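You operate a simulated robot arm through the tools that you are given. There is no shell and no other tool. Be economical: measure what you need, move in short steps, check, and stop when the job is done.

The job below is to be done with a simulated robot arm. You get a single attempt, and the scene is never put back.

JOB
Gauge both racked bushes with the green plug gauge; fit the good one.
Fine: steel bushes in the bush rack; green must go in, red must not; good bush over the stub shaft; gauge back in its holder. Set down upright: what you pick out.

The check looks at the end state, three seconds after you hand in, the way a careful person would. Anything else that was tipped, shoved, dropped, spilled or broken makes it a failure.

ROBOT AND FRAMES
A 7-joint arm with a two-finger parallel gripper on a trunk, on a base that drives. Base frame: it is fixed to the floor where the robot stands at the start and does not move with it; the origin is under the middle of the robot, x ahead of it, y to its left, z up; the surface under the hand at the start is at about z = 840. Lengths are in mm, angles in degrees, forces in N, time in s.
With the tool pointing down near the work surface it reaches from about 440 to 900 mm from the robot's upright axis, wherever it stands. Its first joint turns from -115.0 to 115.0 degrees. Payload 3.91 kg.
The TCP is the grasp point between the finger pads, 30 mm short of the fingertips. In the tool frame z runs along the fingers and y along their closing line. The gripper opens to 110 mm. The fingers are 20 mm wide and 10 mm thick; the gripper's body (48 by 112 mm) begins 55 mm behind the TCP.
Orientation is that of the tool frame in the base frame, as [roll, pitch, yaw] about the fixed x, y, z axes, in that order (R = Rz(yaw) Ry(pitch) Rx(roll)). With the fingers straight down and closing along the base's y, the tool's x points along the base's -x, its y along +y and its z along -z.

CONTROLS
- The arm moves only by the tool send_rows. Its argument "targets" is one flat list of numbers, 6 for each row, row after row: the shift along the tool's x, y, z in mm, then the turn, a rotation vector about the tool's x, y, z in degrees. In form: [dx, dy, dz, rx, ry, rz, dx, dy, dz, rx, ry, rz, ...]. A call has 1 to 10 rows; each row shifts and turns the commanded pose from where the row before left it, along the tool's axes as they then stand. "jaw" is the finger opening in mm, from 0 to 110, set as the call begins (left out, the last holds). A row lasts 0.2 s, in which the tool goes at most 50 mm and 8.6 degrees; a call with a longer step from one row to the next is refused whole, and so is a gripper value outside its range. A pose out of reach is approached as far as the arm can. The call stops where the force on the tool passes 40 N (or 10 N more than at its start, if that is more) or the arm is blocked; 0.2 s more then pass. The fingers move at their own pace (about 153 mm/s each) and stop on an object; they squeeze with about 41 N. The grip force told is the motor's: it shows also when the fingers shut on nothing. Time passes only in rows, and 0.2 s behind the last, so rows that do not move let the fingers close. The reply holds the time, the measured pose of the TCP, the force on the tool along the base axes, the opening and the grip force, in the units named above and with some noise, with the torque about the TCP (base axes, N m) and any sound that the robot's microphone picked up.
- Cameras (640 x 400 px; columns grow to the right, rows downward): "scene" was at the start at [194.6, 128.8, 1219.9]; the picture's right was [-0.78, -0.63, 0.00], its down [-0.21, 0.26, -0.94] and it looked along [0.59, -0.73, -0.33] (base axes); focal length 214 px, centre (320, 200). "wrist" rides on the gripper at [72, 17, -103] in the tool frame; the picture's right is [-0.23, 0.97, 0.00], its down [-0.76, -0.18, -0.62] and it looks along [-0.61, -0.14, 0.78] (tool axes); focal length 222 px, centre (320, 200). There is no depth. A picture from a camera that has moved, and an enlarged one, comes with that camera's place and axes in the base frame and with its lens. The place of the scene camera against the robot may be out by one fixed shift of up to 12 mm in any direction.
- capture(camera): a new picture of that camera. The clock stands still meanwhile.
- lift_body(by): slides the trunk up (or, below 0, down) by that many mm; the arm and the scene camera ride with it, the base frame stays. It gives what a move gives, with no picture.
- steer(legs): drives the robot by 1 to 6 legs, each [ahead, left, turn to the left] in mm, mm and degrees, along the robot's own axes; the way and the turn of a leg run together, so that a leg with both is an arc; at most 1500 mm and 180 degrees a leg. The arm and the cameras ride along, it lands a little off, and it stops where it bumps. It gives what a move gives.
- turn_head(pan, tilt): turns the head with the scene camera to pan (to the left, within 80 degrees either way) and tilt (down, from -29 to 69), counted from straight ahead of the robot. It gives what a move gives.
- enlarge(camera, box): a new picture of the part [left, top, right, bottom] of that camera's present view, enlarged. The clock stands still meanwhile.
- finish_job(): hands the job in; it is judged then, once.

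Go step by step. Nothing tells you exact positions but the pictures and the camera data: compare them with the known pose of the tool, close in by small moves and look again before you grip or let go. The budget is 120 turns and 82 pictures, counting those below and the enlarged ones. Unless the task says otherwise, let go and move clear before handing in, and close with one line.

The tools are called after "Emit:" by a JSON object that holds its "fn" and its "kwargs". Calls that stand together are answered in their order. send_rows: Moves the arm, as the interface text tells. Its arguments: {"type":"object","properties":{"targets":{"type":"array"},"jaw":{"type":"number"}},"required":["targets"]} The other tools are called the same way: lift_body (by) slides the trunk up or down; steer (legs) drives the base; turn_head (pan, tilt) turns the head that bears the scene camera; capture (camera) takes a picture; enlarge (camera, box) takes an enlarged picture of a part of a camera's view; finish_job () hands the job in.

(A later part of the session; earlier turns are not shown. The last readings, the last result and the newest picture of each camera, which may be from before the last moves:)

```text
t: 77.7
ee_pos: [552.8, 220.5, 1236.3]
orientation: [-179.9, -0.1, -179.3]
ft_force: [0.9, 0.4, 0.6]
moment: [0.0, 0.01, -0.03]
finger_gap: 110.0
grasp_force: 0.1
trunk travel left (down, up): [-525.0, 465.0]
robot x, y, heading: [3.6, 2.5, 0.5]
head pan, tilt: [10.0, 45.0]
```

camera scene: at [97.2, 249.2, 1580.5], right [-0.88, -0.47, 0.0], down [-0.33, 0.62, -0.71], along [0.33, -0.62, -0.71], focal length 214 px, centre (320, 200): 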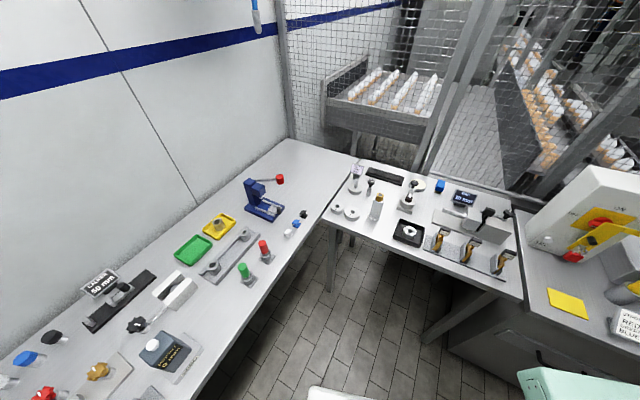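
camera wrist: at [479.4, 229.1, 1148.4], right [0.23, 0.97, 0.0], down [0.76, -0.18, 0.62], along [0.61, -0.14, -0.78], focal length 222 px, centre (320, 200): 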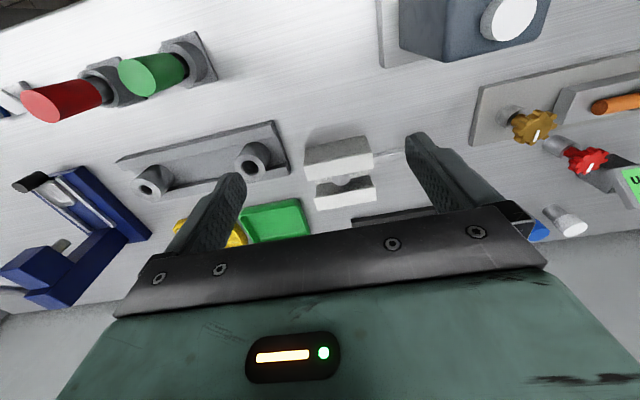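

Emit:
{"fn": "send_rows", "kwargs": {"targets": [-20, 0, 45, 0, 0, 0, -20, 0, 45, 0, 0, 0, -20, 0, 45, 0, 0, 0, -20, 0, 45, 0, 0, 0, -20, 0, 45, 0, 0, 0, 0, 0, 0, 0, 7.6, 0, 0, 0, 0, 0, 7.6, 0, 0, 0, 0, 0, 7.6, 0, 0, 0, 0, 0, 7.6, 0, 0, 0, 0, 0, 7.6, 0]}}

Emit:
{"fn": "capture", "kwargs": {"camera": "wrist"}}

```text
t: 79.9
ee_pos: [652.6, 221.8, 1012.7]
orientation: [-180.0, -38.1, -179.4]
ft_force: [-0.3, 0.2, 0.1]
moment: [0.0, -0.02, 0.0]
finger_gap: 110.0
grasp_force: 0.1
trunk travel left (down, up): [-525.0, 465.0]
robot x, y, heading: [2.6, 1.8, 0.5]
head pan, tilt: [10.0, 45.0]
```

```text
40 pictures are left
camera wrist: at [659.3, 237.8, 1139.9], right [0.17, 0.98, -0.14], down [0.99, -0.17, 0.02], along [0.0, -0.14, -0.99], focal length 222 px, centre (320, 200)
```

wrist: 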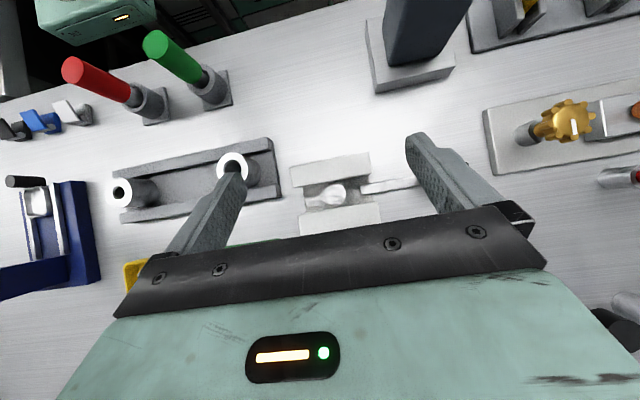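

Emit:
{"fn": "enlarge", "kwargs": {"camera": "wrist", "box": [200, 120, 440, 260]}}

```text
2.67 times, centred on (320, 190) of wrist
camera zoom: at [659.3, 237.8, 1139.9], right [0.17, 0.98, -0.14], down [0.99, -0.17, 0.02], along [0.0, -0.14, -0.99], focal length 592 px, centre (320, 227)
```

zoom: 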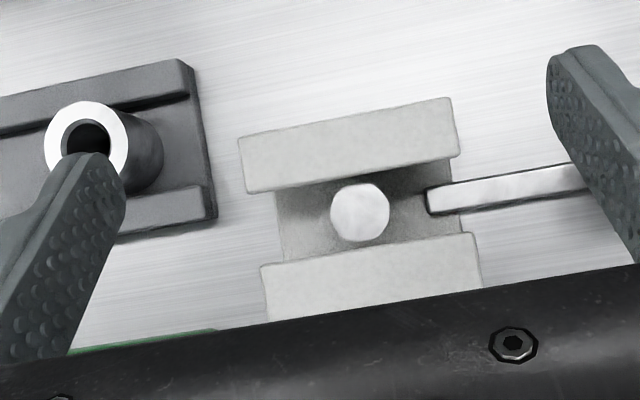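

The round thing in the white block looks like a ball or pin larger than the bush bores, with a bar pushing at it. I'll take a high-zoom look at the right bench pieces to compare.

Emit:
{"fn": "turn_head", "kwargs": {"pan": -80, "tilt": 20}}

Emit:
{"fn": "enlarge", "kwargs": {"camera": "scene", "box": [325, 200, 395, 260]}}

```text
t: 81.6
ee_pos: [652.7, 221.9, 1012.6]
orientation: [-179.9, -37.9, -179.3]
ft_force: [-0.1, -0.2, -0.5]
moment: [-0.01, -0.03, 0.01]
finger_gap: 109.7
grasp_force: 0.1
trunk travel left (down, up): [-525.0, 465.0]
robot x, y, heading: [6.2, 4.5, 0.7]
head pan, tilt: [-80.0, 20.0]
```

```text
6.67 times, centred on (360, 230) of scene
camera zoom: at [155.3, 115.7, 1219.1], right [-0.98, -0.18, 0.0], down [-0.06, 0.34, -0.94], along [0.17, -0.92, -0.34], focal length 1430 px, centre (53, 0)
```

zoom: 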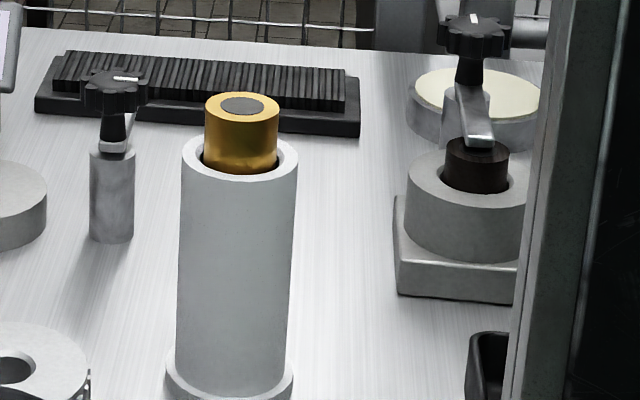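

The white tube holds a brass plug and the boss a clamped plug, so the only plain stub is the vertical shaft on a round base on the right bench (~(305,-519)). Now the gauging: bring the hand over the green gauge at about (472,68).

Emit:
{"fn": "send_rows", "kwargs": {"targets": [0, 0, 0, 0, -7.6, 0, 0, 0, 0, 0, -7.6, 0, 0, 0, 0, 0, -7.6, 0, 0, 0, 0, 0, -7.6, 0, 0, 0, 0, 0, -7.6, 0, 0, -10, -45, 0, 0, 0, 35, -36, 0, 0, 0, 0, 35, -36, 0, 0, 0, 0, 35, -36, 0, 0, 0, 0, 35, -36, 0, 0, 0, 0]}}

Emit:
{"fn": "capture", "kwargs": {"camera": "wrist"}}

```text
refused: row 7 steps farther than a row can; nothing moved
```

```text
37 pictures are left
camera wrist: at [659.2, 238.0, 1139.4], right [0.17, 0.98, -0.14], down [0.99, -0.17, 0.02], along [0.0, -0.14, -0.99], focal length 222 px, centre (320, 200)
```

wrist: 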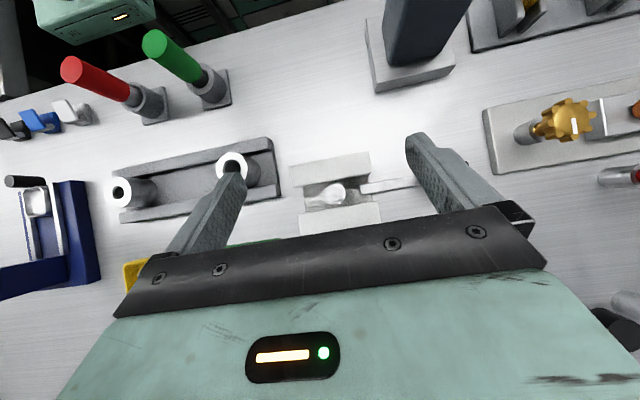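

The steps were too long; resending with shorter ones.

Emit:
{"fn": "send_rows", "kwargs": {"targets": [0, 0, 0, 0, -7.6, 0, 0, 0, 0, 0, -7.6, 0, 0, 0, 0, 0, -7.6, 0, 0, 0, 0, 0, -7.6, 0, 0, 0, 0, 0, -7.6, 0, 0, 0, -45, 0, 0, 0, 30, -36, 0, 0, 0, 0, 30, -36, 0, 0, 0, 0, 30, -36, 0, 0, 0, 0, 30, -36, 0, 0, 0, 0]}}

Emit:
{"fn": "capture", "kwargs": {"camera": "wrist"}}

```text
t: 83.8
ee_pos: [535.4, 79.4, 1054.8]
orientation: [-180.0, 0.0, -179.4]
ft_force: [0.2, -0.4, -0.8]
moment: [-0.03, 0.01, 0.01]
finger_gap: 109.9
grasp_force: 0.1
trunk travel left (down, up): [-525.0, 465.0]
robot x, y, heading: [4.9, 4.1, 0.6]
head pan, tilt: [-80.0, 20.0]
```

```text
36 pictures are left
camera wrist: at [463.4, 93.9, 1160.5], right [0.22, 0.98, 0.0], down [0.76, -0.17, 0.62], along [0.61, -0.14, -0.78], focal length 222 px, centre (320, 200)
```

wrist: 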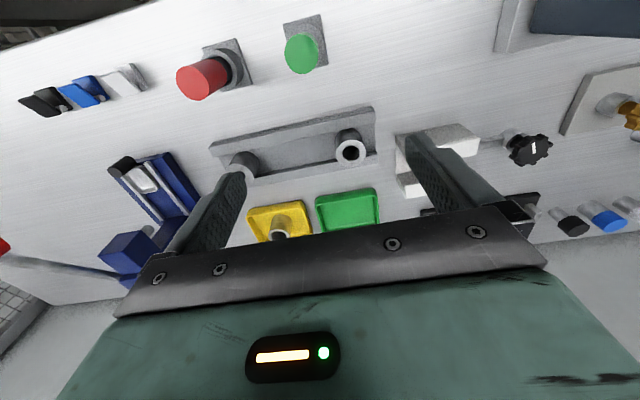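

Green gauge axis at about (479,73), top near z 943. I move above it.

Emit:
{"fn": "send_rows", "kwargs": {"targets": [28, -3, 0, 0, 0, 0, 28, -3, 20, 0, 0, 0, 0, 0, 34, 0, 0, 0]}}

Emit:
{"fn": "capture", "kwargs": {"camera": "wrist"}}

```text
t: 84.6
ee_pos: [479.7, 69.9, 1001.9]
orientation: [-179.9, 0.0, -179.4]
ft_force: [0.6, -0.3, -0.9]
moment: [0.0, 0.02, -0.01]
finger_gap: 110.0
grasp_force: 0.1
trunk travel left (down, up): [-525.0, 465.0]
robot x, y, heading: [1.6, 3.4, 0.7]
head pan, tilt: [-80.0, 20.0]
```

```text
35 pictures are left
camera wrist: at [407.2, 84.7, 1106.9], right [0.22, 0.98, 0.0], down [0.76, -0.17, 0.62], along [0.61, -0.14, -0.78], focal length 222 px, centre (320, 200)
```

wrist: 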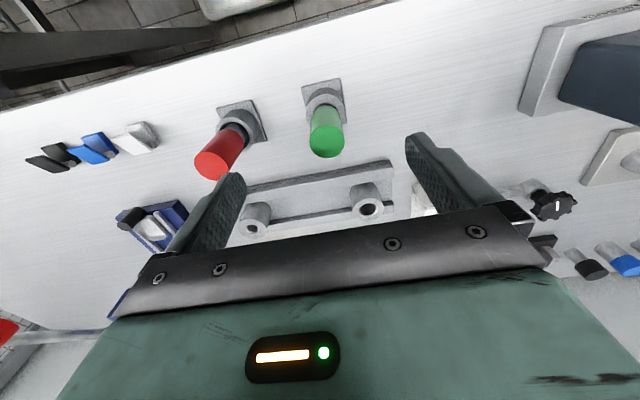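

Aligned with the gauge axis (479,73), top z≈942. Descending to z≈924 and closing.

Emit:
{"fn": "send_rows", "kwargs": {"targets": [0, 3, 39, 0, 0, 0, 0, 0, 39, 0, 0, 0]}}

Emit:
{"fn": "send_rows", "kwargs": {"targets": [0, 0, 0, 0, 0, 0, 0, 0, 0, 0, 0, 0, 0, 0, 0, 0, 0, 0], "jaw": 10}}

Emit:
{"fn": "capture", "kwargs": {"camera": "wrist"}}

```text
t: 85.2
ee_pos: [479.9, 73.4, 924.3]
orientation: [180.0, 0.0, -179.4]
ft_force: [-0.4, 0.0, 0.2]
moment: [-0.02, -0.01, 0.01]
finger_gap: 110.1
grasp_force: 0.0
trunk travel left (down, up): [-525.0, 465.0]
robot x, y, heading: [5.5, 4.6, 0.5]
head pan, tilt: [-80.0, 20.0]
```

```text
t: 86.0
ee_pos: [480.0, 73.0, 923.8]
orientation: [180.0, -0.1, -179.3]
ft_force: [0.0, 0.7, -0.4]
moment: [-0.03, -0.01, -0.03]
finger_gap: 26.6
grasp_force: 40.9
trunk travel left (down, up): [-525.0, 465.0]
robot x, y, heading: [2.4, 2.9, 0.9]
head pan, tilt: [-80.0, 20.0]
```

```text
34 pictures are left
camera wrist: at [408.2, 88.2, 1028.9], right [0.22, 0.98, 0.0], down [0.76, -0.17, 0.62], along [0.61, -0.14, -0.78], focal length 222 px, centre (320, 200)
```

wrist: 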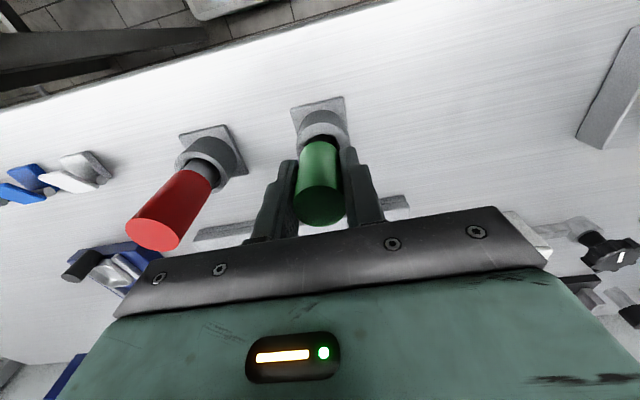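

Gripped (26.6 mm handle). Lifting straight up and looking at the gauge with the scene camera.

Emit:
{"fn": "send_rows", "kwargs": {"targets": [0, 0, -30, 0, 0, 0, 0, 0, -40, 0, 0, 0, 0, 0, -45, 0, 0, 0]}}

Emit:
{"fn": "turn_head", "kwargs": {"pan": -10, "tilt": 30}}

Emit:
{"fn": "enlarge", "kwargs": {"camera": "scene", "box": [240, 140, 480, 290]}}

```text
t: 86.8
ee_pos: [479.4, 75.1, 1041.1]
orientation: [-180.0, -0.1, -179.3]
ft_force: [-0.5, 0.4, -1.0]
moment: [0.01, 0.03, 0.02]
finger_gap: 26.5
grasp_force: 41.2
trunk travel left (down, up): [-525.0, 465.0]
robot x, y, heading: [-1.1, 9.4, 0.3]
head pan, tilt: [-80.0, 20.0]
```

```text
t: 88.2
ee_pos: [478.9, 74.4, 1041.4]
orientation: [-179.9, 0.1, -179.4]
ft_force: [0.1, 0.0, -1.0]
moment: [0.0, -0.02, -0.04]
finger_gap: 26.7
grasp_force: 40.3
trunk travel left (down, up): [-525.0, 465.0]
robot x, y, heading: [4.7, 8.5, 0.7]
head pan, tilt: [-10.0, 30.0]
```

```text
2.67 times, centred on (360, 215) of scene
camera zoom: at [227.3, 192.4, 1203.1], right [-0.16, -0.99, 0.0], down [-0.49, 0.08, -0.87], along [0.85, -0.14, -0.5], focal length 572 px, centre (213, 160)
```

zoom: 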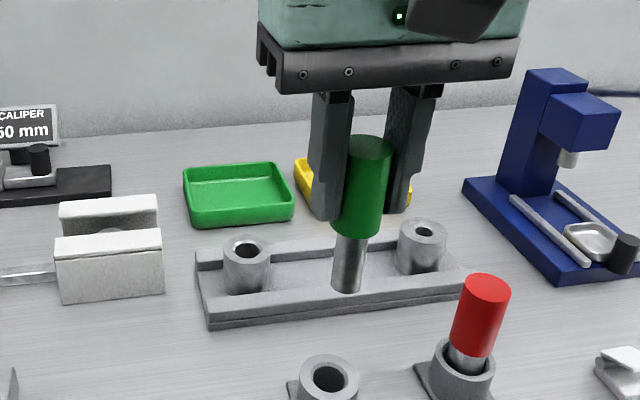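

The gauge pin (~18 mm) is ~71 mm below the TCP. Bush 1 looks to be at about (601,103), top z≈894; moving the gauge above it.

Emit:
{"fn": "send_rows", "kwargs": {"targets": [-41, 9.5, 0, 0, 0, 0, -41, 9.5, 0, 0, 0, 0, -40, 8, 0, 0, 0, 0, 0, 0, 41, 0, 0, 0]}}

Emit:
{"fn": "capture", "kwargs": {"camera": "wrist"}}

Emit:
{"fn": "enlarge", "kwargs": {"camera": "scene", "box": [260, 140, 420, 260]}}

```text
t: 89.2
ee_pos: [598.5, 100.9, 998.9]
orientation: [-179.9, 0.0, -179.6]
ft_force: [0.6, -0.4, -1.0]
moment: [-0.02, -0.02, 0.03]
finger_gap: 26.5
grasp_force: 41.0
trunk travel left (down, up): [-525.0, 465.0]
robot x, y, heading: [6.9, 2.7, 0.8]
head pan, tilt: [-10.0, 30.0]
```

```text
32 pictures are left
camera wrist: at [526.1, 115.6, 1103.9], right [0.22, 0.98, 0.0], down [0.76, -0.17, 0.62], along [0.61, -0.14, -0.78], focal length 222 px, centre (320, 200)
```

wrist: 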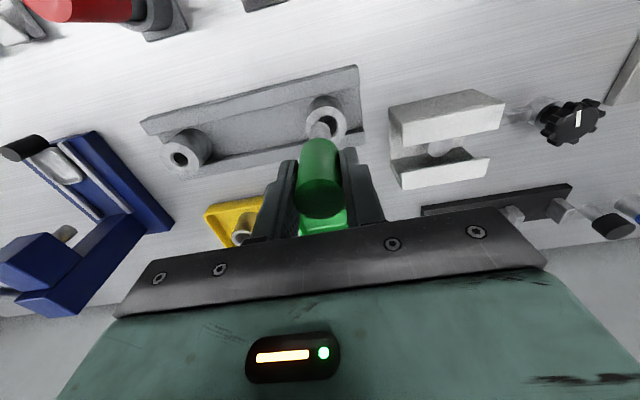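

```text
3.33 times, centred on (340, 200) of scene
camera zoom: at [227.1, 192.4, 1203.2], right [-0.16, -0.99, 0.0], down [-0.49, 0.08, -0.87], along [0.85, -0.14, -0.5], focal length 715 px, centre (253, 200)
```

zoom: 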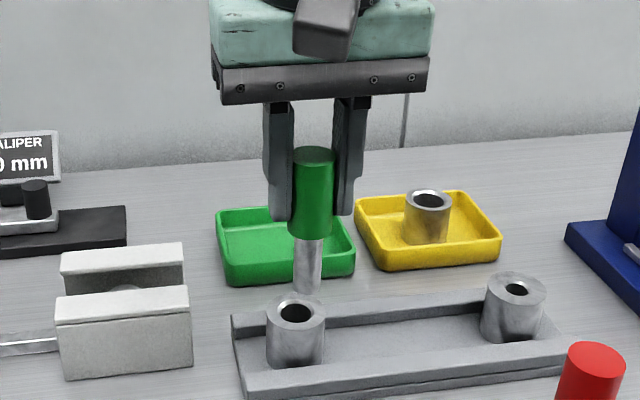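

Emit:
{"fn": "enlarge", "kwargs": {"camera": "wrist", "box": [270, 70, 390, 150]}}

```text
5.00 times, centred on (330, 110) of wrist
camera zoom: at [526.1, 115.6, 1103.9], right [0.22, 0.98, 0.0], down [0.76, -0.17, 0.62], along [0.61, -0.14, -0.78], focal length 1111 px, centre (270, 650)
```

zoom: 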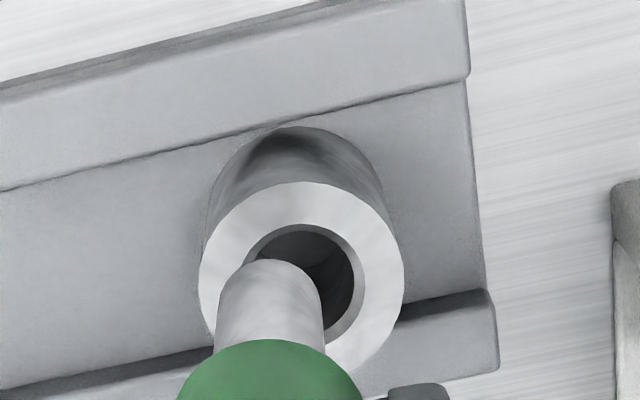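

Pin tip is about 6 mm short in x and ~3.5 mm in y of bush 1's centre. Correcting and lowering slightly.

Emit:
{"fn": "send_rows", "kwargs": {"targets": [-6, 3.5, 0, 0, 0, 0, 0, 0, 14, 0, 0, 0]}}

Emit:
{"fn": "enlarge", "kwargs": {"camera": "wrist", "box": [260, 80, 380, 160]}}

Emit:
{"fn": "enlarge", "kwargs": {"camera": "scene", "box": [300, 190, 360, 240]}}

```text
t: 89.8
ee_pos: [606.6, 104.6, 986.2]
orientation: [180.0, 0.1, -179.5]
ft_force: [0.1, -0.1, -0.7]
moment: [0.02, -0.01, 0.01]
finger_gap: 26.8
grasp_force: 40.7
trunk travel left (down, up): [-525.0, 465.0]
robot x, y, heading: [4.4, 6.3, 0.5]
head pan, tilt: [-10.0, 30.0]
```

```text
5.00 times, centred on (320, 120) of wrist
camera zoom: at [533.8, 120.3, 1091.4], right [0.22, 0.98, 0.0], down [0.76, -0.17, 0.62], along [0.61, -0.14, -0.78], focal length 1111 px, centre (320, 600)
```

zoom: 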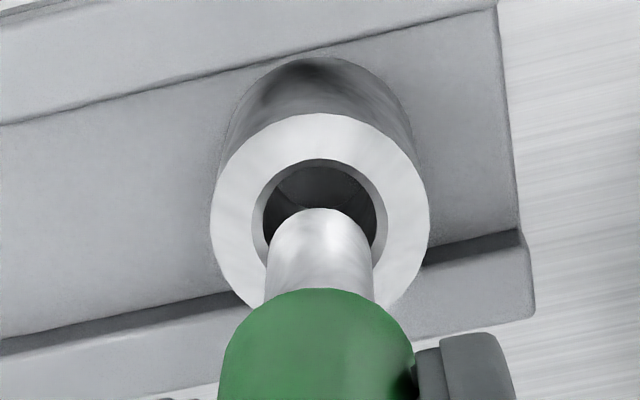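

```text
8.00 times, centred on (330, 215) of scene
camera zoom: at [227.3, 192.4, 1203.1], right [-0.16, -0.99, 0.0], down [-0.49, 0.08, -0.87], along [0.85, -0.14, -0.5], focal length 1716 px, centre (240, 80)
```

zoom: 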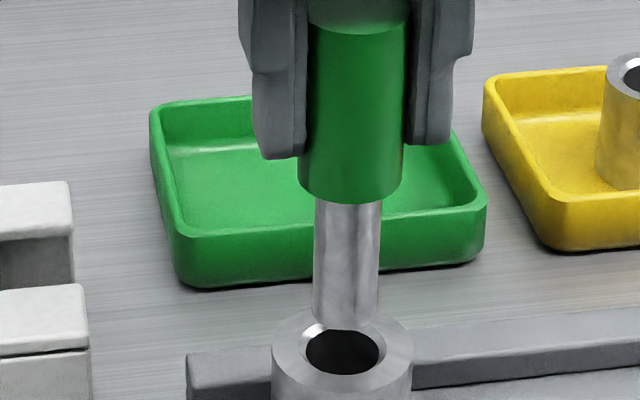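

Lateral (y) alignment looks good in both views; x seems ~2.5 mm too far. Shifting and descending gently.

Emit:
{"fn": "send_rows", "kwargs": {"targets": [2.4, 0, 0, 0, 0, 0, 0, 0, 4, 0, 0, 0, 0, 0, 4, 0, 0, 0, 0, 0, 4, 0, 0, 0, 0, 0, 3, 0, 0, 0, 0, 0, 3, 0, 0, 0, 0, 0, 3, 0, 0, 0]}}

Emit:
{"fn": "enlarge", "kwargs": {"camera": "scene", "box": [300, 190, 360, 240]}}

```text
t: 91.4
ee_pos: [602.4, 105.6, 964.7]
orientation: [-179.9, -0.1, -179.4]
ft_force: [0.6, 0.2, 0.1]
moment: [-0.01, -0.02, 0.02]
finger_gap: 26.6
grasp_force: 41.2
trunk travel left (down, up): [-525.0, 465.0]
robot x, y, heading: [2.1, 4.1, 0.7]
head pan, tilt: [-10.0, 30.0]
```

```text
8.00 times, centred on (330, 215) of scene
camera zoom: at [227.3, 192.4, 1203.1], right [-0.16, -0.99, 0.0], down [-0.49, 0.08, -0.87], along [0.85, -0.14, -0.5], focal length 1716 px, centre (240, 80)
```

zoom: 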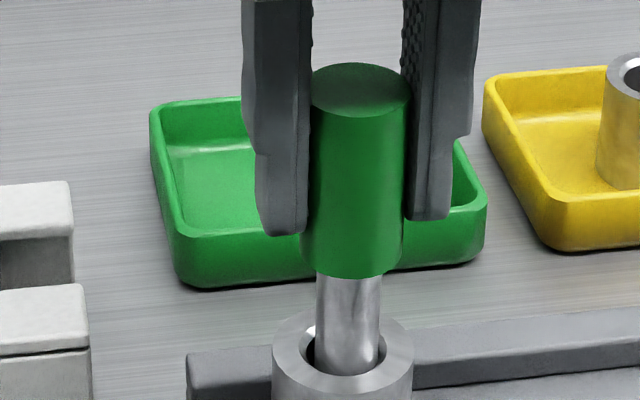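

The pin is already inside bush 1 with no resistance. I'll confirm deeper, then withdraw.

Emit:
{"fn": "send_rows", "kwargs": {"targets": [0, 0, 4, 0, 0, 0, 0, 0, 4, 0, 0, 0, 0, 0, 4, 0, 0, 0]}}

```text
t: 92.2
ee_pos: [603.9, 105.7, 954.5]
orientation: [-179.9, -0.1, -179.4]
ft_force: [0.0, -0.8, -1.0]
moment: [0.01, 0.02, -0.01]
finger_gap: 26.8
grasp_force: 40.5
trunk travel left (down, up): [-525.0, 465.0]
robot x, y, heading: [2.8, 4.2, 0.6]
head pan, tilt: [-10.0, 30.0]
```

Green enters bush 1 freely. Withdrawing and moving to bush 2 (~(601,-50)).

Emit:
{"fn": "send_rows", "kwargs": {"targets": [0, 0, -15, 0, 0, 0, 0, 0, -20, 0, 0, 0, 0, 0, -20, 0, 0, 0, 0, -39, 0, 0, 0, 0, 0, -39, 0, 0, 0, 0, 0, -39, 0, 0, 0, 0, 2, -39, 0, 0, 0, 0, 0, 0, 18, 0, 0, 0]}}

Emit:
{"fn": "enlarge", "kwargs": {"camera": "wrist", "box": [260, 80, 380, 160]}}

Emit:
{"fn": "enlarge", "kwargs": {"camera": "scene", "box": [350, 175, 410, 225]}}

```text
t: 94.0
ee_pos: [603.9, -49.2, 988.1]
orientation: [-179.9, 0.0, -179.4]
ft_force: [-0.2, 1.0, -0.9]
moment: [0.0, 0.01, 0.04]
finger_gap: 26.9
grasp_force: 41.1
trunk travel left (down, up): [-525.0, 465.0]
robot x, y, heading: [5.4, 5.3, 0.5]
head pan, tilt: [-10.0, 30.0]
```

```text
5.00 times, centred on (320, 120) of wrist
camera zoom: at [532.4, -34.3, 1093.1], right [0.22, 0.98, 0.0], down [0.76, -0.17, 0.62], along [0.61, -0.14, -0.78], focal length 1111 px, centre (320, 600)
```

zoom: 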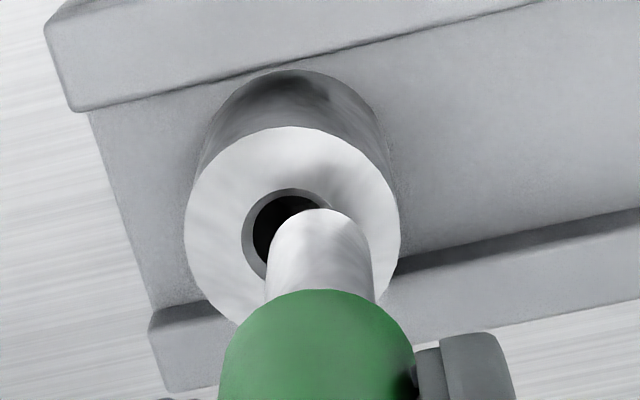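

```text
8.00 times, centred on (380, 200) of scene
camera zoom: at [227.2, 192.4, 1203.1], right [-0.16, -0.99, 0.0], down [-0.49, 0.08, -0.87], along [0.85, -0.14, -0.5], focal length 1716 px, centre (-160, 200)
```

zoom: 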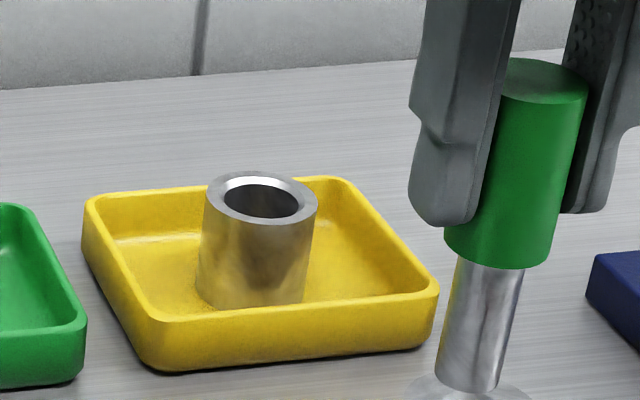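

Bush 2's bore is visibly narrower than the pin. I'll still test it: shift y by -4.7 and touch down in small steps.

Emit:
{"fn": "send_rows", "kwargs": {"targets": [0, -4.7, 0, 0, 0, 0, 0, 0, 4, 0, 0, 0, 0, 0, 3, 0, 0, 0, 0, 0, 2, 0, 0, 0, 0, 0, 2, 0, 0, 0]}}

```text
t: 95.2
ee_pos: [602.7, -54.2, 979.1]
orientation: [-180.0, -0.1, -179.4]
ft_force: [-0.3, -0.2, -0.3]
moment: [0.01, -0.01, 0.04]
finger_gap: 26.8
grasp_force: 41.1
trunk travel left (down, up): [-525.0, 465.0]
robot x, y, heading: [6.0, 1.7, 0.7]
head pan, tilt: [-10.0, 30.0]
```

Emit:
{"fn": "send_rows", "kwargs": {"targets": [0, 0, 1.5, 0, 0, 0, 0, 0, 1.5, 0, 0, 0, 0, 0, 1, 0, 0, 0]}}

Emit:
{"fn": "enlarge", "kwargs": {"camera": "wrist", "box": [260, 80, 380, 160]}}

```text
t: 96.0
ee_pos: [602.8, -54.5, 973.9]
orientation: [-180.0, 0.0, -179.4]
ft_force: [-1.0, 0.3, 2.1]
moment: [0.02, 0.07, 0.01]
finger_gap: 27.1
grasp_force: 41.3
trunk travel left (down, up): [-525.0, 465.0]
robot x, y, heading: [4.9, 3.0, 0.6]
head pan, tilt: [-10.0, 30.0]
```

```text
5.00 times, centred on (320, 120) of wrist
camera zoom: at [531.0, -40.6, 1079.5], right [0.22, 0.98, 0.0], down [0.76, -0.17, 0.62], along [0.61, -0.14, -0.78], focal length 1111 px, centre (320, 600)
```

zoom: 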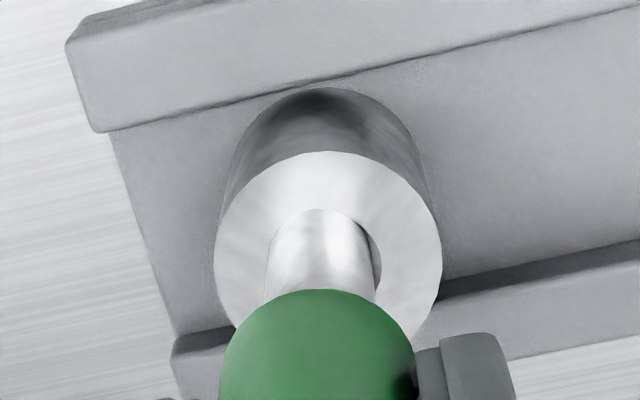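

Contact begins at z≈974. A slight lateral correction and one more gentle try.

Emit:
{"fn": "send_rows", "kwargs": {"targets": [0, 1.2, -2, 0, 0, 0, 0, 0, 2, 0, 0, 0, 0, 0, 1, 0, 0, 0, 0, 0, 1, 0, 0, 0]}}

```text
t: 97.0
ee_pos: [602.8, -55.3, 975.0]
orientation: [180.0, 0.2, -179.6]
ft_force: [-3.3, -2.9, 23.9]
moment: [-0.29, 0.42, 0.04]
finger_gap: 26.8
grasp_force: 40.8
trunk travel left (down, up): [-525.0, 465.0]
robot x, y, heading: [3.5, 5.0, 0.4]
head pan, tilt: [-10.0, 30.0]
```

Bush 2 stops the gauge at its face (24 N), so bush 1 is the good one. Lifting and returning the gauge to its holder.

Emit:
{"fn": "send_rows", "kwargs": {"targets": [0, 0, -5, 0, 0, 0, 0, 0, -30, 0, 0, 0, 0, 0, -35, 0, 0, 0, 30, 32, 0, 0, 0, 0, 31, 32, 0, 0, 0, 0, 31, 32, 0, 0, 0, 0, 31, 32, 0, 0, 0, 0, 0, 0, 0, 0, 0, 0]}}

Emit:
{"fn": "capture", "kwargs": {"camera": "wrist"}}

```text
t: 98.8
ee_pos: [480.6, 71.1, 1044.8]
orientation: [-180.0, 0.0, -179.4]
ft_force: [-0.5, 0.1, -1.3]
moment: [0.01, 0.01, -0.01]
finger_gap: 27.2
grasp_force: 40.7
trunk travel left (down, up): [-525.0, 465.0]
robot x, y, heading: [4.9, 4.0, 0.9]
head pan, tilt: [-10.0, 30.0]
```

```text
23 pictures are left
camera wrist: at [408.6, 85.4, 1149.8], right [0.22, 0.98, 0.0], down [0.76, -0.17, 0.62], along [0.61, -0.14, -0.78], focal length 222 px, centre (320, 200)
```

wrist: 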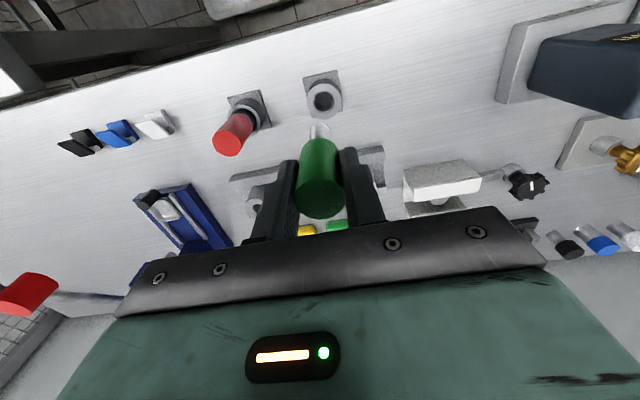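

Correcting residual drift and lowering to just above the holder, then checking.

Emit:
{"fn": "send_rows", "kwargs": {"targets": [0.6, 1, 0, 0, 0, 0, 0, 0, 38, 0, 0, 0, 0, 0, 38, 0, 0, 0]}}

Emit:
{"fn": "enlarge", "kwargs": {"camera": "scene", "box": [300, 180, 460, 300]}}

Emit:
{"fn": "enlarge", "kwargs": {"camera": "wrist", "box": [260, 80, 380, 160]}}

```text
t: 99.6
ee_pos: [476.7, 73.2, 968.5]
orientation: [-180.0, 0.1, -179.4]
ft_force: [0.5, 0.0, -1.1]
moment: [-0.01, -0.01, 0.02]
finger_gap: 27.0
grasp_force: 41.0
trunk travel left (down, up): [-525.0, 465.0]
robot x, y, heading: [1.9, 5.7, 0.7]
head pan, tilt: [-10.0, 30.0]
```

```text
3.33 times, centred on (380, 240) of scene
camera zoom: at [227.1, 192.4, 1203.2], right [-0.16, -0.99, 0.0], down [-0.49, 0.08, -0.87], along [0.85, -0.14, -0.5], focal length 715 px, centre (120, 67)
```

zoom: 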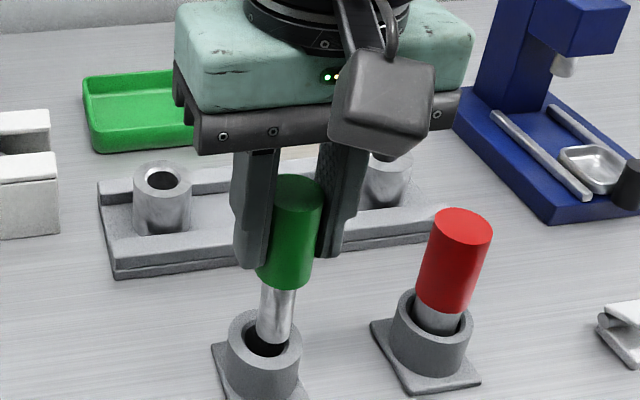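

```text
5.00 times, centred on (320, 120) of wrist
camera zoom: at [405.8, 87.7, 1072.1], right [0.22, 0.98, 0.0], down [0.76, -0.17, 0.62], along [0.61, -0.14, -0.78], focal length 1111 px, centre (320, 600)
```

zoom: 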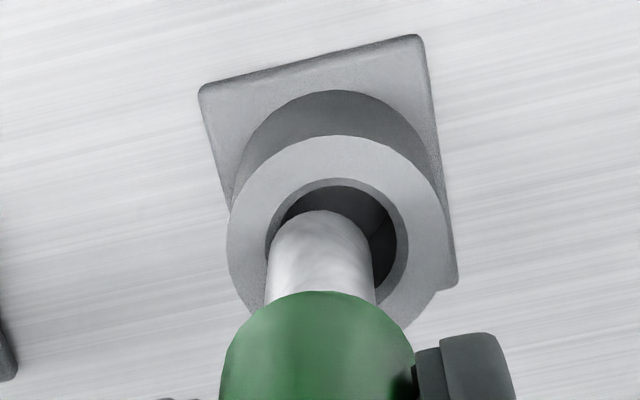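

The holder bore is ~2.5 mm further in +y and ~2 mm in +x relative to the pin; correcting before lowering.

Emit:
{"fn": "send_rows", "kwargs": {"targets": [-2.2, 2.6, 0, 0, 0, 0, 0, 0, 8, 0, 0, 0, 0, 0, 6, 0, 0, 0]}}

Emit:
{"fn": "enlarge", "kwargs": {"camera": "wrist", "box": [260, 80, 380, 160]}}

```text
t: 100.4
ee_pos: [480.4, 77.5, 953.2]
orientation: [179.9, 0.0, -179.5]
ft_force: [0.1, 0.0, -0.3]
moment: [-0.01, 0.0, 0.0]
finger_gap: 26.8
grasp_force: 40.5
trunk travel left (down, up): [-525.0, 465.0]
robot x, y, heading: [3.2, 2.8, 0.9]
head pan, tilt: [-10.0, 30.0]
```

```text
5.00 times, centred on (320, 120) of wrist
camera zoom: at [408.3, 91.4, 1057.9], right [0.22, 0.98, 0.0], down [0.76, -0.17, 0.62], along [0.61, -0.14, -0.78], focal length 1111 px, centre (320, 600)
```

zoom: 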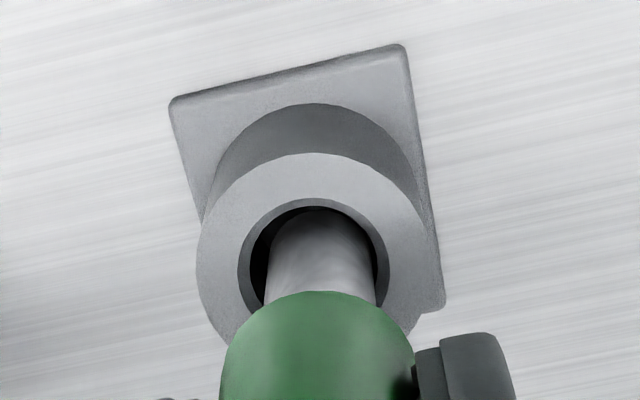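

Pin is inside the holder mouth. Small y trim and lower to seat.

Emit:
{"fn": "send_rows", "kwargs": {"targets": [0, -1, 0, 0, 0, 0, 0, 0, 8, 0, 0, 0, 0, 0, 8, 0, 0, 0, 0, 0, 6, 0, 0, 0, 0, 0, 3, 0, 0, 0]}}

```text
t: 101.6
ee_pos: [479.9, 75.3, 930.1]
orientation: [179.9, 0.3, -179.4]
ft_force: [-3.5, -5.6, 29.0]
moment: [-0.39, 0.25, 0.05]
finger_gap: 27.1
grasp_force: 40.8
trunk travel left (down, up): [-525.0, 465.0]
robot x, y, heading: [2.9, 4.8, 0.8]
head pan, tilt: [-10.0, 30.0]
```

Contact at z≈930. Checking whether it is seated.

Emit:
{"fn": "enlarge", "kwargs": {"camera": "scene", "box": [300, 190, 440, 295]}}

```text
3.81 times, centred on (370, 242) of scene
camera zoom: at [226.5, 192.1, 1204.0], right [-0.16, -0.99, 0.0], down [-0.49, 0.08, -0.87], along [0.85, -0.14, -0.5], focal length 817 px, centre (130, 38)
```

zoom: 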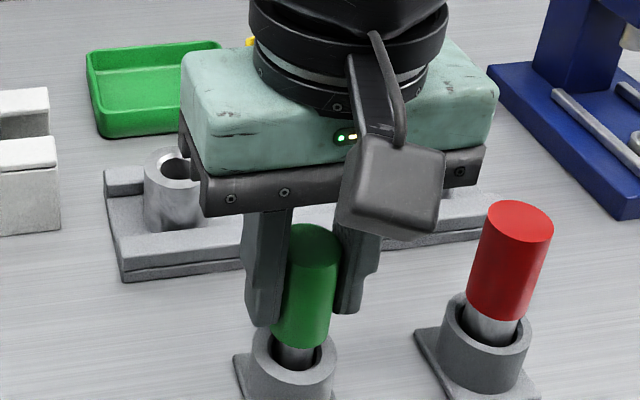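

Seated like the red one. Easing pressure, releasing and lifting off.

Emit:
{"fn": "send_rows", "kwargs": {"targets": [0, 0, -2, 0, 0, 0]}}

Emit:
{"fn": "send_rows", "kwargs": {"targets": [0, 0, 0, 0, 0, 0, 0, 0, 0, 0, 0, 0, 0, 0, 0, 0, 0, 0], "jaw": 80}}

Emit:
{"fn": "send_rows", "kwargs": {"targets": [0, 0, -40, 0, 0, 0, 0, 0, -40, 0, 0, 0, -35, 7, -20, 0, 0, 0]}}

Emit:
{"fn": "capture", "kwargs": {"camera": "wrist"}}

```text
t: 102.0
ee_pos: [480.3, 76.0, 929.3]
orientation: [180.0, 0.1, -179.4]
ft_force: [-0.7, -3.5, 16.8]
moment: [-0.35, 0.03, 0.01]
finger_gap: 27.1
grasp_force: 40.7
trunk travel left (down, up): [-525.0, 465.0]
robot x, y, heading: [2.4, 5.2, 0.6]
head pan, tilt: [-10.0, 30.0]
```

```text
t: 102.8
ee_pos: [481.0, 74.8, 929.7]
orientation: [180.0, 0.0, -179.4]
ft_force: [0.6, 0.3, -0.8]
moment: [0.0, 0.02, -0.01]
finger_gap: 79.8
grasp_force: 0.1
trunk travel left (down, up): [-525.0, 465.0]
robot x, y, heading: [3.0, 8.3, 0.5]
head pan, tilt: [-10.0, 30.0]
```

```text
t: 103.6
ee_pos: [510.5, 82.1, 1033.2]
orientation: [-179.9, 0.0, -179.4]
ft_force: [0.6, 0.2, 0.2]
moment: [0.0, -0.04, -0.01]
finger_gap: 80.3
grasp_force: 0.0
trunk travel left (down, up): [-525.0, 465.0]
robot x, y, heading: [1.6, 4.6, 1.1]
head pan, tilt: [-10.0, 30.0]
```

```text
18 pictures are left
camera wrist: at [439.9, 95.9, 1137.2], right [0.22, 0.98, 0.0], down [0.76, -0.17, 0.62], along [0.61, -0.14, -0.78], focal length 222 px, centre (320, 200)
```

wrist: 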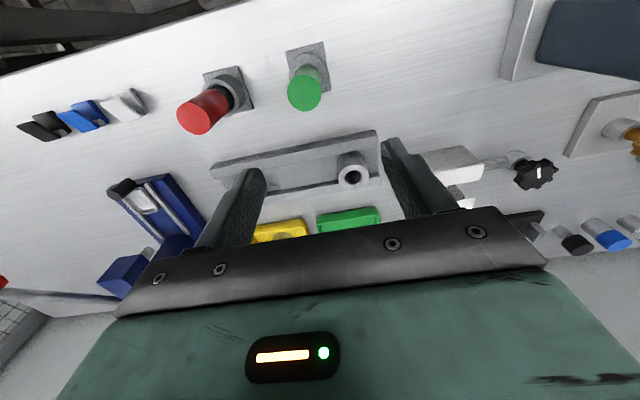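

Gauge stands in its holder. Now over bush 1 at about (603,105) to grip it.

Emit:
{"fn": "send_rows", "kwargs": {"targets": [-45, 11, 0, 0, 0, 0, -45, 12, 20, 0, 0, 0, 0, 0, 40, 0, 0, 0]}}

Emit:
{"fn": "capture", "kwargs": {"camera": "wrist"}}

```text
refused: row 2 steps farther than a row can; nothing moved
```

```text
17 pictures are left
camera wrist: at [439.9, 95.9, 1137.2], right [0.22, 0.98, 0.0], down [0.76, -0.17, 0.62], along [0.61, -0.14, -0.78], focal length 222 px, centre (320, 200)
```

wrist: 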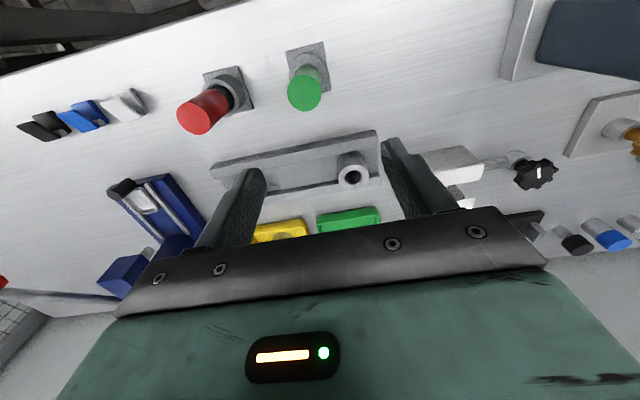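

Resending with legal steps.

Emit:
{"fn": "send_rows", "kwargs": {"targets": [-45, 11, 0, 0, 0, 0, -45, 12, 0, 0, 0, 0, 0, 0, 40, 0, 0, 0, 0, 0, 30, 0, 0, 0]}}

```text
t: 104.6
ee_pos: [607.4, 107.0, 960.2]
orientation: [-180.0, 0.0, -179.4]
ft_force: [-0.3, 0.2, -0.4]
moment: [-0.01, -0.05, 0.0]
finger_gap: 79.8
grasp_force: 0.0
trunk travel left (down, up): [-525.0, 465.0]
robot x, y, heading: [7.2, 5.2, 0.5]
head pan, tilt: [-10.0, 30.0]
```

Emit:
{"fn": "send_rows", "kwargs": {"targets": [2, -1, 30, 0, 0, 0]}}

Emit:
{"fn": "capture", "kwargs": {"camera": "wrist"}}

```text
t: 105.0
ee_pos: [603.9, 105.9, 929.7]
orientation: [180.0, 0.1, -179.5]
ft_force: [0.8, 0.7, 0.2]
moment: [-0.01, -0.02, -0.02]
finger_gap: 80.0
grasp_force: 0.1
trunk travel left (down, up): [-525.0, 465.0]
robot x, y, heading: [3.3, 2.1, 0.5]
head pan, tilt: [-10.0, 30.0]
```

```text
16 pictures are left
camera wrist: at [531.3, 120.5, 1033.9], right [0.22, 0.98, 0.0], down [0.76, -0.17, 0.62], along [0.61, -0.14, -0.78], focal length 222 px, centre (320, 200)
```

wrist: 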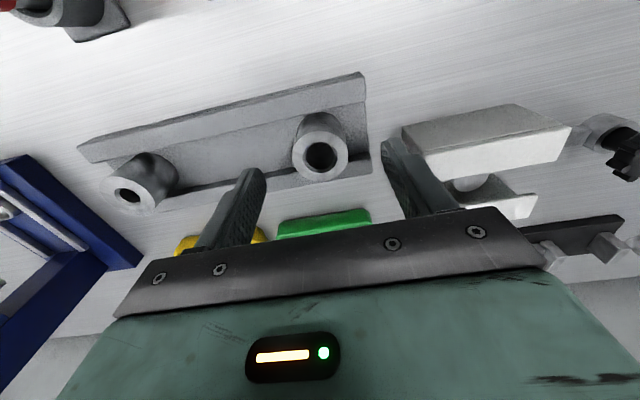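

Bush 1 centre (601,105) under the TCP. Lowering to z≈889 and closing.

Emit:
{"fn": "send_rows", "kwargs": {"targets": [1, 0, 25, 0, 0, 0, 0, 0, 10, 0, 0, 0, 0, 0, 5.5, 0, 0, 0]}}

Emit:
{"fn": "send_rows", "kwargs": {"targets": [0, 0, 0, 0, 0, 0, 0, 0, 0, 0, 0, 0, 0, 0, 0, 0, 0, 0], "jaw": 20}}

```text
t: 105.8
ee_pos: [603.0, 105.6, 887.7]
orientation: [180.0, 0.1, -179.5]
ft_force: [0.4, 0.5, -0.6]
moment: [-0.01, 0.0, 0.01]
finger_gap: 80.0
grasp_force: 0.1
trunk travel left (down, up): [-525.0, 465.0]
robot x, y, heading: [7.9, 5.0, 0.6]
head pan, tilt: [-10.0, 30.0]
```

```text
t: 106.6
ee_pos: [602.5, 104.0, 888.7]
orientation: [180.0, 0.0, -179.3]
ft_force: [0.1, -0.5, -0.2]
moment: [0.0, 0.0, -0.02]
finger_gap: 41.2
grasp_force: 40.6
trunk travel left (down, up): [-525.0, 465.0]
robot x, y, heading: [2.7, 2.7, 0.7]
head pan, tilt: [-10.0, 30.0]
```

Gripped (41.2 mm OD). Lifting high and carrying it toward the shaft on the right bench.

Emit:
{"fn": "send_rows", "kwargs": {"targets": [0, 0, -20, 0, 0, 0, 0, 0, -48, 0, 0, 0, 0, 0, -48, 0, 0, 0, 0, 0, -48, 0, 0, 0, 0, 0, -48, 0, 0, 0, 20.7, -44, 0, 0, 0, 0, 20.7, -44, 0, 0, 0, 0, 20.7, -44, 0, 0, 0, 0, 20.7, -44, 0, 0, 0, 0, 20.7, -44, 0, 0, 0, 0]}}

Emit:
{"fn": "send_rows", "kwargs": {"targets": [20.7, -44, 0, 0, 0, 0, 20.7, -44, 0, 0, 0, 0, 20.7, -44, 0, 0, 0, 0, 20.7, -44, 0, 0, 0, 0, 20.7, -44, 0, 0, 0, 0, 20.7, -44, 0, 0, 0, 0]}}

Emit:
{"fn": "capture", "kwargs": {"camera": "wrist"}}

```text
t: 108.8
ee_pos: [500.6, -114.2, 1102.0]
orientation: [-179.9, 0.0, -179.4]
ft_force: [0.1, 0.0, -0.3]
moment: [-0.03, 0.03, -0.01]
finger_gap: 40.9
grasp_force: 41.1
trunk travel left (down, up): [-525.0, 465.0]
robot x, y, heading: [5.5, 4.7, 0.6]
head pan, tilt: [-10.0, 30.0]
```

```text
t: 110.2
ee_pos: [382.4, -388.6, 1089.4]
orientation: [180.0, 0.0, -179.5]
ft_force: [0.9, -0.3, 0.0]
moment: [-0.04, -0.01, -0.03]
finger_gap: 40.9
grasp_force: 40.7
out of reach, approached as far as the arm can: row 2
trunk travel left (down, up): [-525.0, 465.0]
robot x, y, heading: [4.0, 4.1, 0.5]
head pan, tilt: [-10.0, 30.0]
```

```text
15 pictures are left
camera wrist: at [310.5, -373.4, 1196.6], right [0.22, 0.98, 0.0], down [0.76, -0.17, 0.62], along [0.61, -0.14, -0.78], focal length 222 px, centre (320, 200)
```

wrist: 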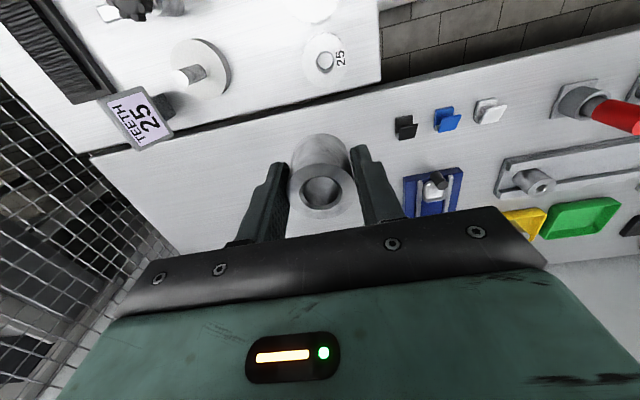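

The shaft on the round base is at about (322,-540), top z≈914, with a sign and a knob beside it. I'll rotate the hand ~69° so fingers and body clear both, then approach.

Emit:
{"fn": "send_rows", "kwargs": {"targets": [0, 0, 0, 0, 0, 8.6, 0, 0, 0, 0, 0, 8.6, 0, 0, 0, 0, 0, 8.6, 0, 0, 0, 0, 0, 8.6, 0, 0, 0, 0, 0, 8.6, 0, 0, 0, 0, 0, 8.6, 0, 0, 0, 0, 0, 8.6, 0, 0, 0, 0, 0, 8.6]}}

Emit:
{"fn": "send_rows", "kwargs": {"targets": [-30, -27, 0, 0, 0, 0, -30, -27, 0, 0, 0, 0, -30, -27, 0, 0, 0, 0]}}

Emit:
{"fn": "capture", "kwargs": {"camera": "wrist"}}

```text
t: 112.0
ee_pos: [385.5, -386.2, 1091.8]
orientation: [-180.0, 0.0, 111.5]
ft_force: [0.6, 0.1, -1.3]
moment: [-0.01, 0.0, 0.01]
finger_gap: 40.9
grasp_force: 40.8
trunk travel left (down, up): [-525.0, 465.0]
robot x, y, heading: [2.9, 7.1, 0.6]
head pan, tilt: [-10.0, 30.0]
```

```text
t: 112.8
ee_pos: [344.4, -498.2, 1091.8]
orientation: [-180.0, 0.0, 111.8]
ft_force: [0.4, 0.3, -0.2]
moment: [-0.04, 0.0, 0.0]
finger_gap: 41.0
grasp_force: 41.1
trunk travel left (down, up): [-525.0, 465.0]
robot x, y, heading: [3.9, 4.2, 0.5]
head pan, tilt: [-10.0, 30.0]
```

```text
14 pictures are left
camera wrist: at [334.5, -426.5, 1196.8], right [0.99, 0.15, 0.0], down [0.12, -0.77, 0.62], along [0.09, -0.62, -0.78], focal length 222 px, centre (320, 200)
```

wrist: 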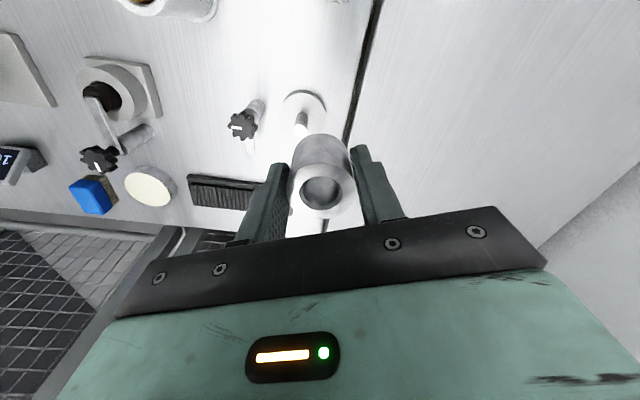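

Emit:
{"fn": "enlarge", "kwargs": {"camera": "wrist", "box": [240, 70, 390, 170]}}

Emit:
{"fn": "turn_head", "kwargs": {"pan": -60, "tilt": 30}}

Emit:
{"fn": "capture", "kwargs": {"camera": "scene"}}

```text
4.00 times, centred on (315, 120) of wrist
camera zoom: at [334.5, -426.5, 1196.8], right [0.99, 0.15, 0.0], down [0.12, -0.77, 0.62], along [0.09, -0.62, -0.78], focal length 888 px, centre (340, 520)
```

zoom: 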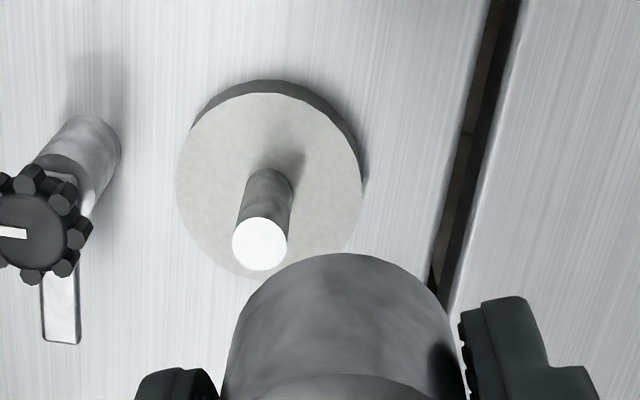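

```text
t: 114.0
ee_pos: [345.8, -499.2, 1091.1]
orientation: [-179.9, 0.0, 111.8]
ft_force: [-0.5, -0.1, -1.2]
moment: [0.02, 0.02, 0.01]
finger_gap: 41.0
grasp_force: 41.4
trunk travel left (down, up): [-525.0, 465.0]
robot x, y, heading: [4.1, 2.4, 0.5]
head pan, tilt: [-60.0, 30.0]
```

```text
12 pictures are left
camera scene: at [184.2, 129.3, 1203.1], right [-0.86, -0.51, 0.0], down [-0.26, 0.43, -0.87], along [0.44, -0.74, -0.5], focal length 214 px, centre (320, 200)
```

scene: 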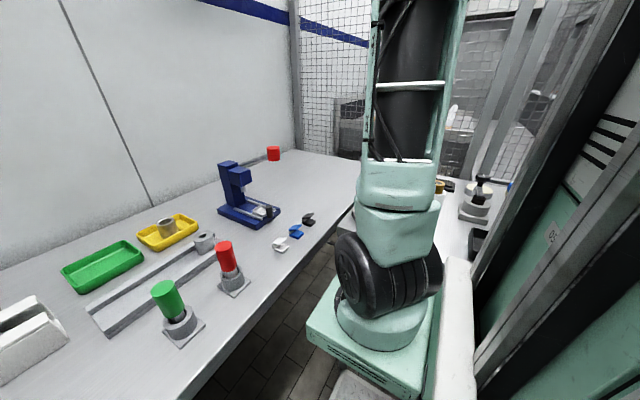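

The scene view is blocked there, so I use the wrist view: the shaft is ~35 mm forward and 26 mm left of the TCP. Moving over it and lowering to z≈1005 for a check.

Emit:
{"fn": "send_rows", "kwargs": {"targets": [-28, -33.6, 0, 0, 0, 0, 0, 0, 44, 0, 0, 0, 0, 0, 42, 0, 0, 0]}}

Emit:
{"fn": "enlarge", "kwargs": {"camera": "wrist", "box": [245, 70, 395, 170]}}

```text
t: 114.8
ee_pos: [319.4, -539.5, 1005.4]
orientation: [179.9, -0.1, 111.8]
ft_force: [-0.6, -0.7, 0.1]
moment: [-0.01, -0.03, 0.02]
finger_gap: 41.1
grasp_force: 41.3
trunk travel left (down, up): [-525.0, 465.0]
robot x, y, heading: [2.3, 3.2, 0.5]
head pan, tilt: [-60.0, 30.0]
```

```text
4.00 times, centred on (320, 120) of wrist
camera zoom: at [309.2, -467.4, 1110.5], right [0.99, 0.15, 0.0], down [0.12, -0.77, 0.62], along [0.09, -0.62, -0.78], focal length 888 px, centre (320, 520)
```

zoom: 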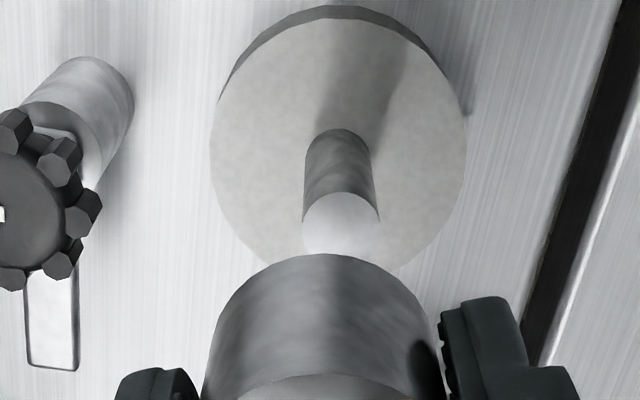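

Lateral error is well measured (+4.6 mm). For the other direction I'll rotate the hand back ~69° above the shaft and null the lateral error from there too.

Emit:
{"fn": "send_rows", "kwargs": {"targets": [1.35, 5.15, 0, 0, 0, 0, 0, 0, 0, 0, 0, -8.6, 0, 0, 0, 0, 0, -8.6, 0, 0, 0, 0, 0, -8.6, 0, 0, 0, 0, 0, -8.6, 0, 0, 0, 0, 0, -8.6, 0, 0, 0, 0, 0, -8.6, 0, 0, 0, 0, 0, -8.6, 0, 0, 0, 0, 0, -8.6, 0, 0, 0, 0, 0, 0]}}

Emit:
{"fn": "enlarge", "kwargs": {"camera": "wrist", "box": [245, 70, 395, 170]}}

```text
t: 117.0
ee_pos: [325.9, -535.0, 1006.0]
orientation: [180.0, 0.0, -179.3]
ft_force: [-0.2, 0.0, -0.4]
moment: [-0.03, 0.0, 0.01]
finger_gap: 41.3
grasp_force: 41.1
trunk travel left (down, up): [-525.0, 465.0]
robot x, y, heading: [4.8, 6.6, 0.7]
head pan, tilt: [-60.0, 30.0]
```

```text
4.00 times, centred on (320, 120) of wrist
camera zoom: at [254.6, -520.9, 1110.3], right [0.22, 0.98, 0.0], down [0.76, -0.17, 0.62], along [0.61, -0.13, -0.78], focal length 888 px, centre (320, 520)
```

zoom: 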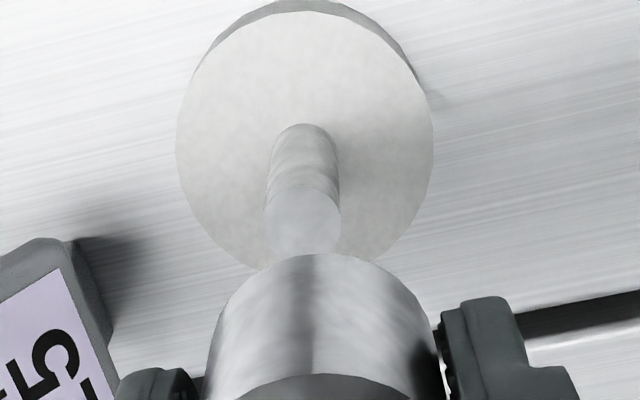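

Lateral correction of about -4.1 mm in this view. Applying, rotating back, and verifying.

Emit:
{"fn": "send_rows", "kwargs": {"targets": [0.94, -4.0, 0, 0, 0, 0, 0, 0, 0, 0, 0, 8.6, 0, 0, 0, 0, 0, 8.6, 0, 0, 0, 0, 0, 8.6, 0, 0, 0, 0, 0, 8.6, 0, 0, 0, 0, 0, 8.6, 0, 0, 0, 0, 0, 8.6, 0, 0, 0, 0, 0, 8.6, 0, 0, 0, 0, 0, 8.6, 0, 0, 0, 0, 0, 0]}}

Emit:
{"fn": "enlarge", "kwargs": {"camera": "wrist", "box": [245, 70, 395, 170]}}

```text
t: 119.2
ee_pos: [326.5, -540.5, 1003.8]
orientation: [180.0, 0.2, 111.7]
ft_force: [0.0, 0.3, -0.4]
moment: [0.01, -0.01, -0.03]
finger_gap: 41.1
grasp_force: 40.7
trunk travel left (down, up): [-525.0, 465.0]
robot x, y, heading: [6.6, 6.8, 0.5]
head pan, tilt: [-60.0, 30.0]
```

```text
4.00 times, centred on (320, 120) of wrist
camera zoom: at [315.5, -467.5, 1110.1], right [0.99, 0.15, 0.0], down [0.12, -0.77, 0.62], along [0.09, -0.62, -0.78], focal length 888 px, centre (320, 520)
```

zoom: 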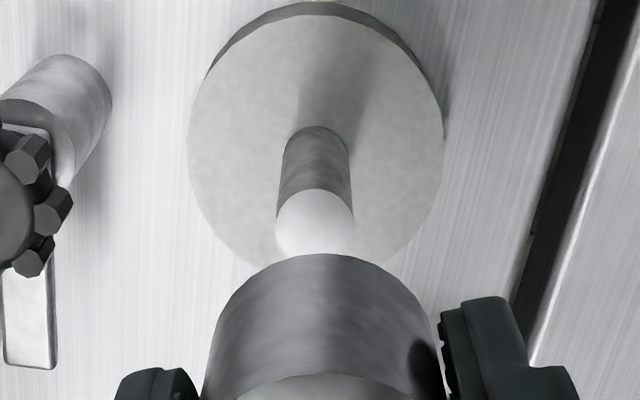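

About 1.3 mm lateral left to trim; then descending stepwise onto the shaft.

Emit:
{"fn": "send_rows", "kwargs": {"targets": [0.31, -1.31, 0, 0, 0, 0, 0, 0, 25, 0, 0, 0, 0, 0, 20, 0, 0, 0, 0, 0, 6, 0, 0, 0, 0, 0, 4, 0, 0, 0, 0, 0, 3, 0, 0, 0, 0, 0, 3, 0, 0, 0, 0, 0, 3, 0, 0, 0]}}

```text
t: 121.0
ee_pos: [324.9, -540.4, 943.0]
orientation: [-179.9, 0.2, 111.9]
ft_force: [4.2, -2.9, 25.2]
moment: [0.07, 0.07, 0.08]
finger_gap: 41.0
grasp_force: 41.8
trunk travel left (down, up): [-525.0, 465.0]
robot x, y, heading: [4.4, 5.5, 0.8]
head pan, tilt: [-60.0, 30.0]
```

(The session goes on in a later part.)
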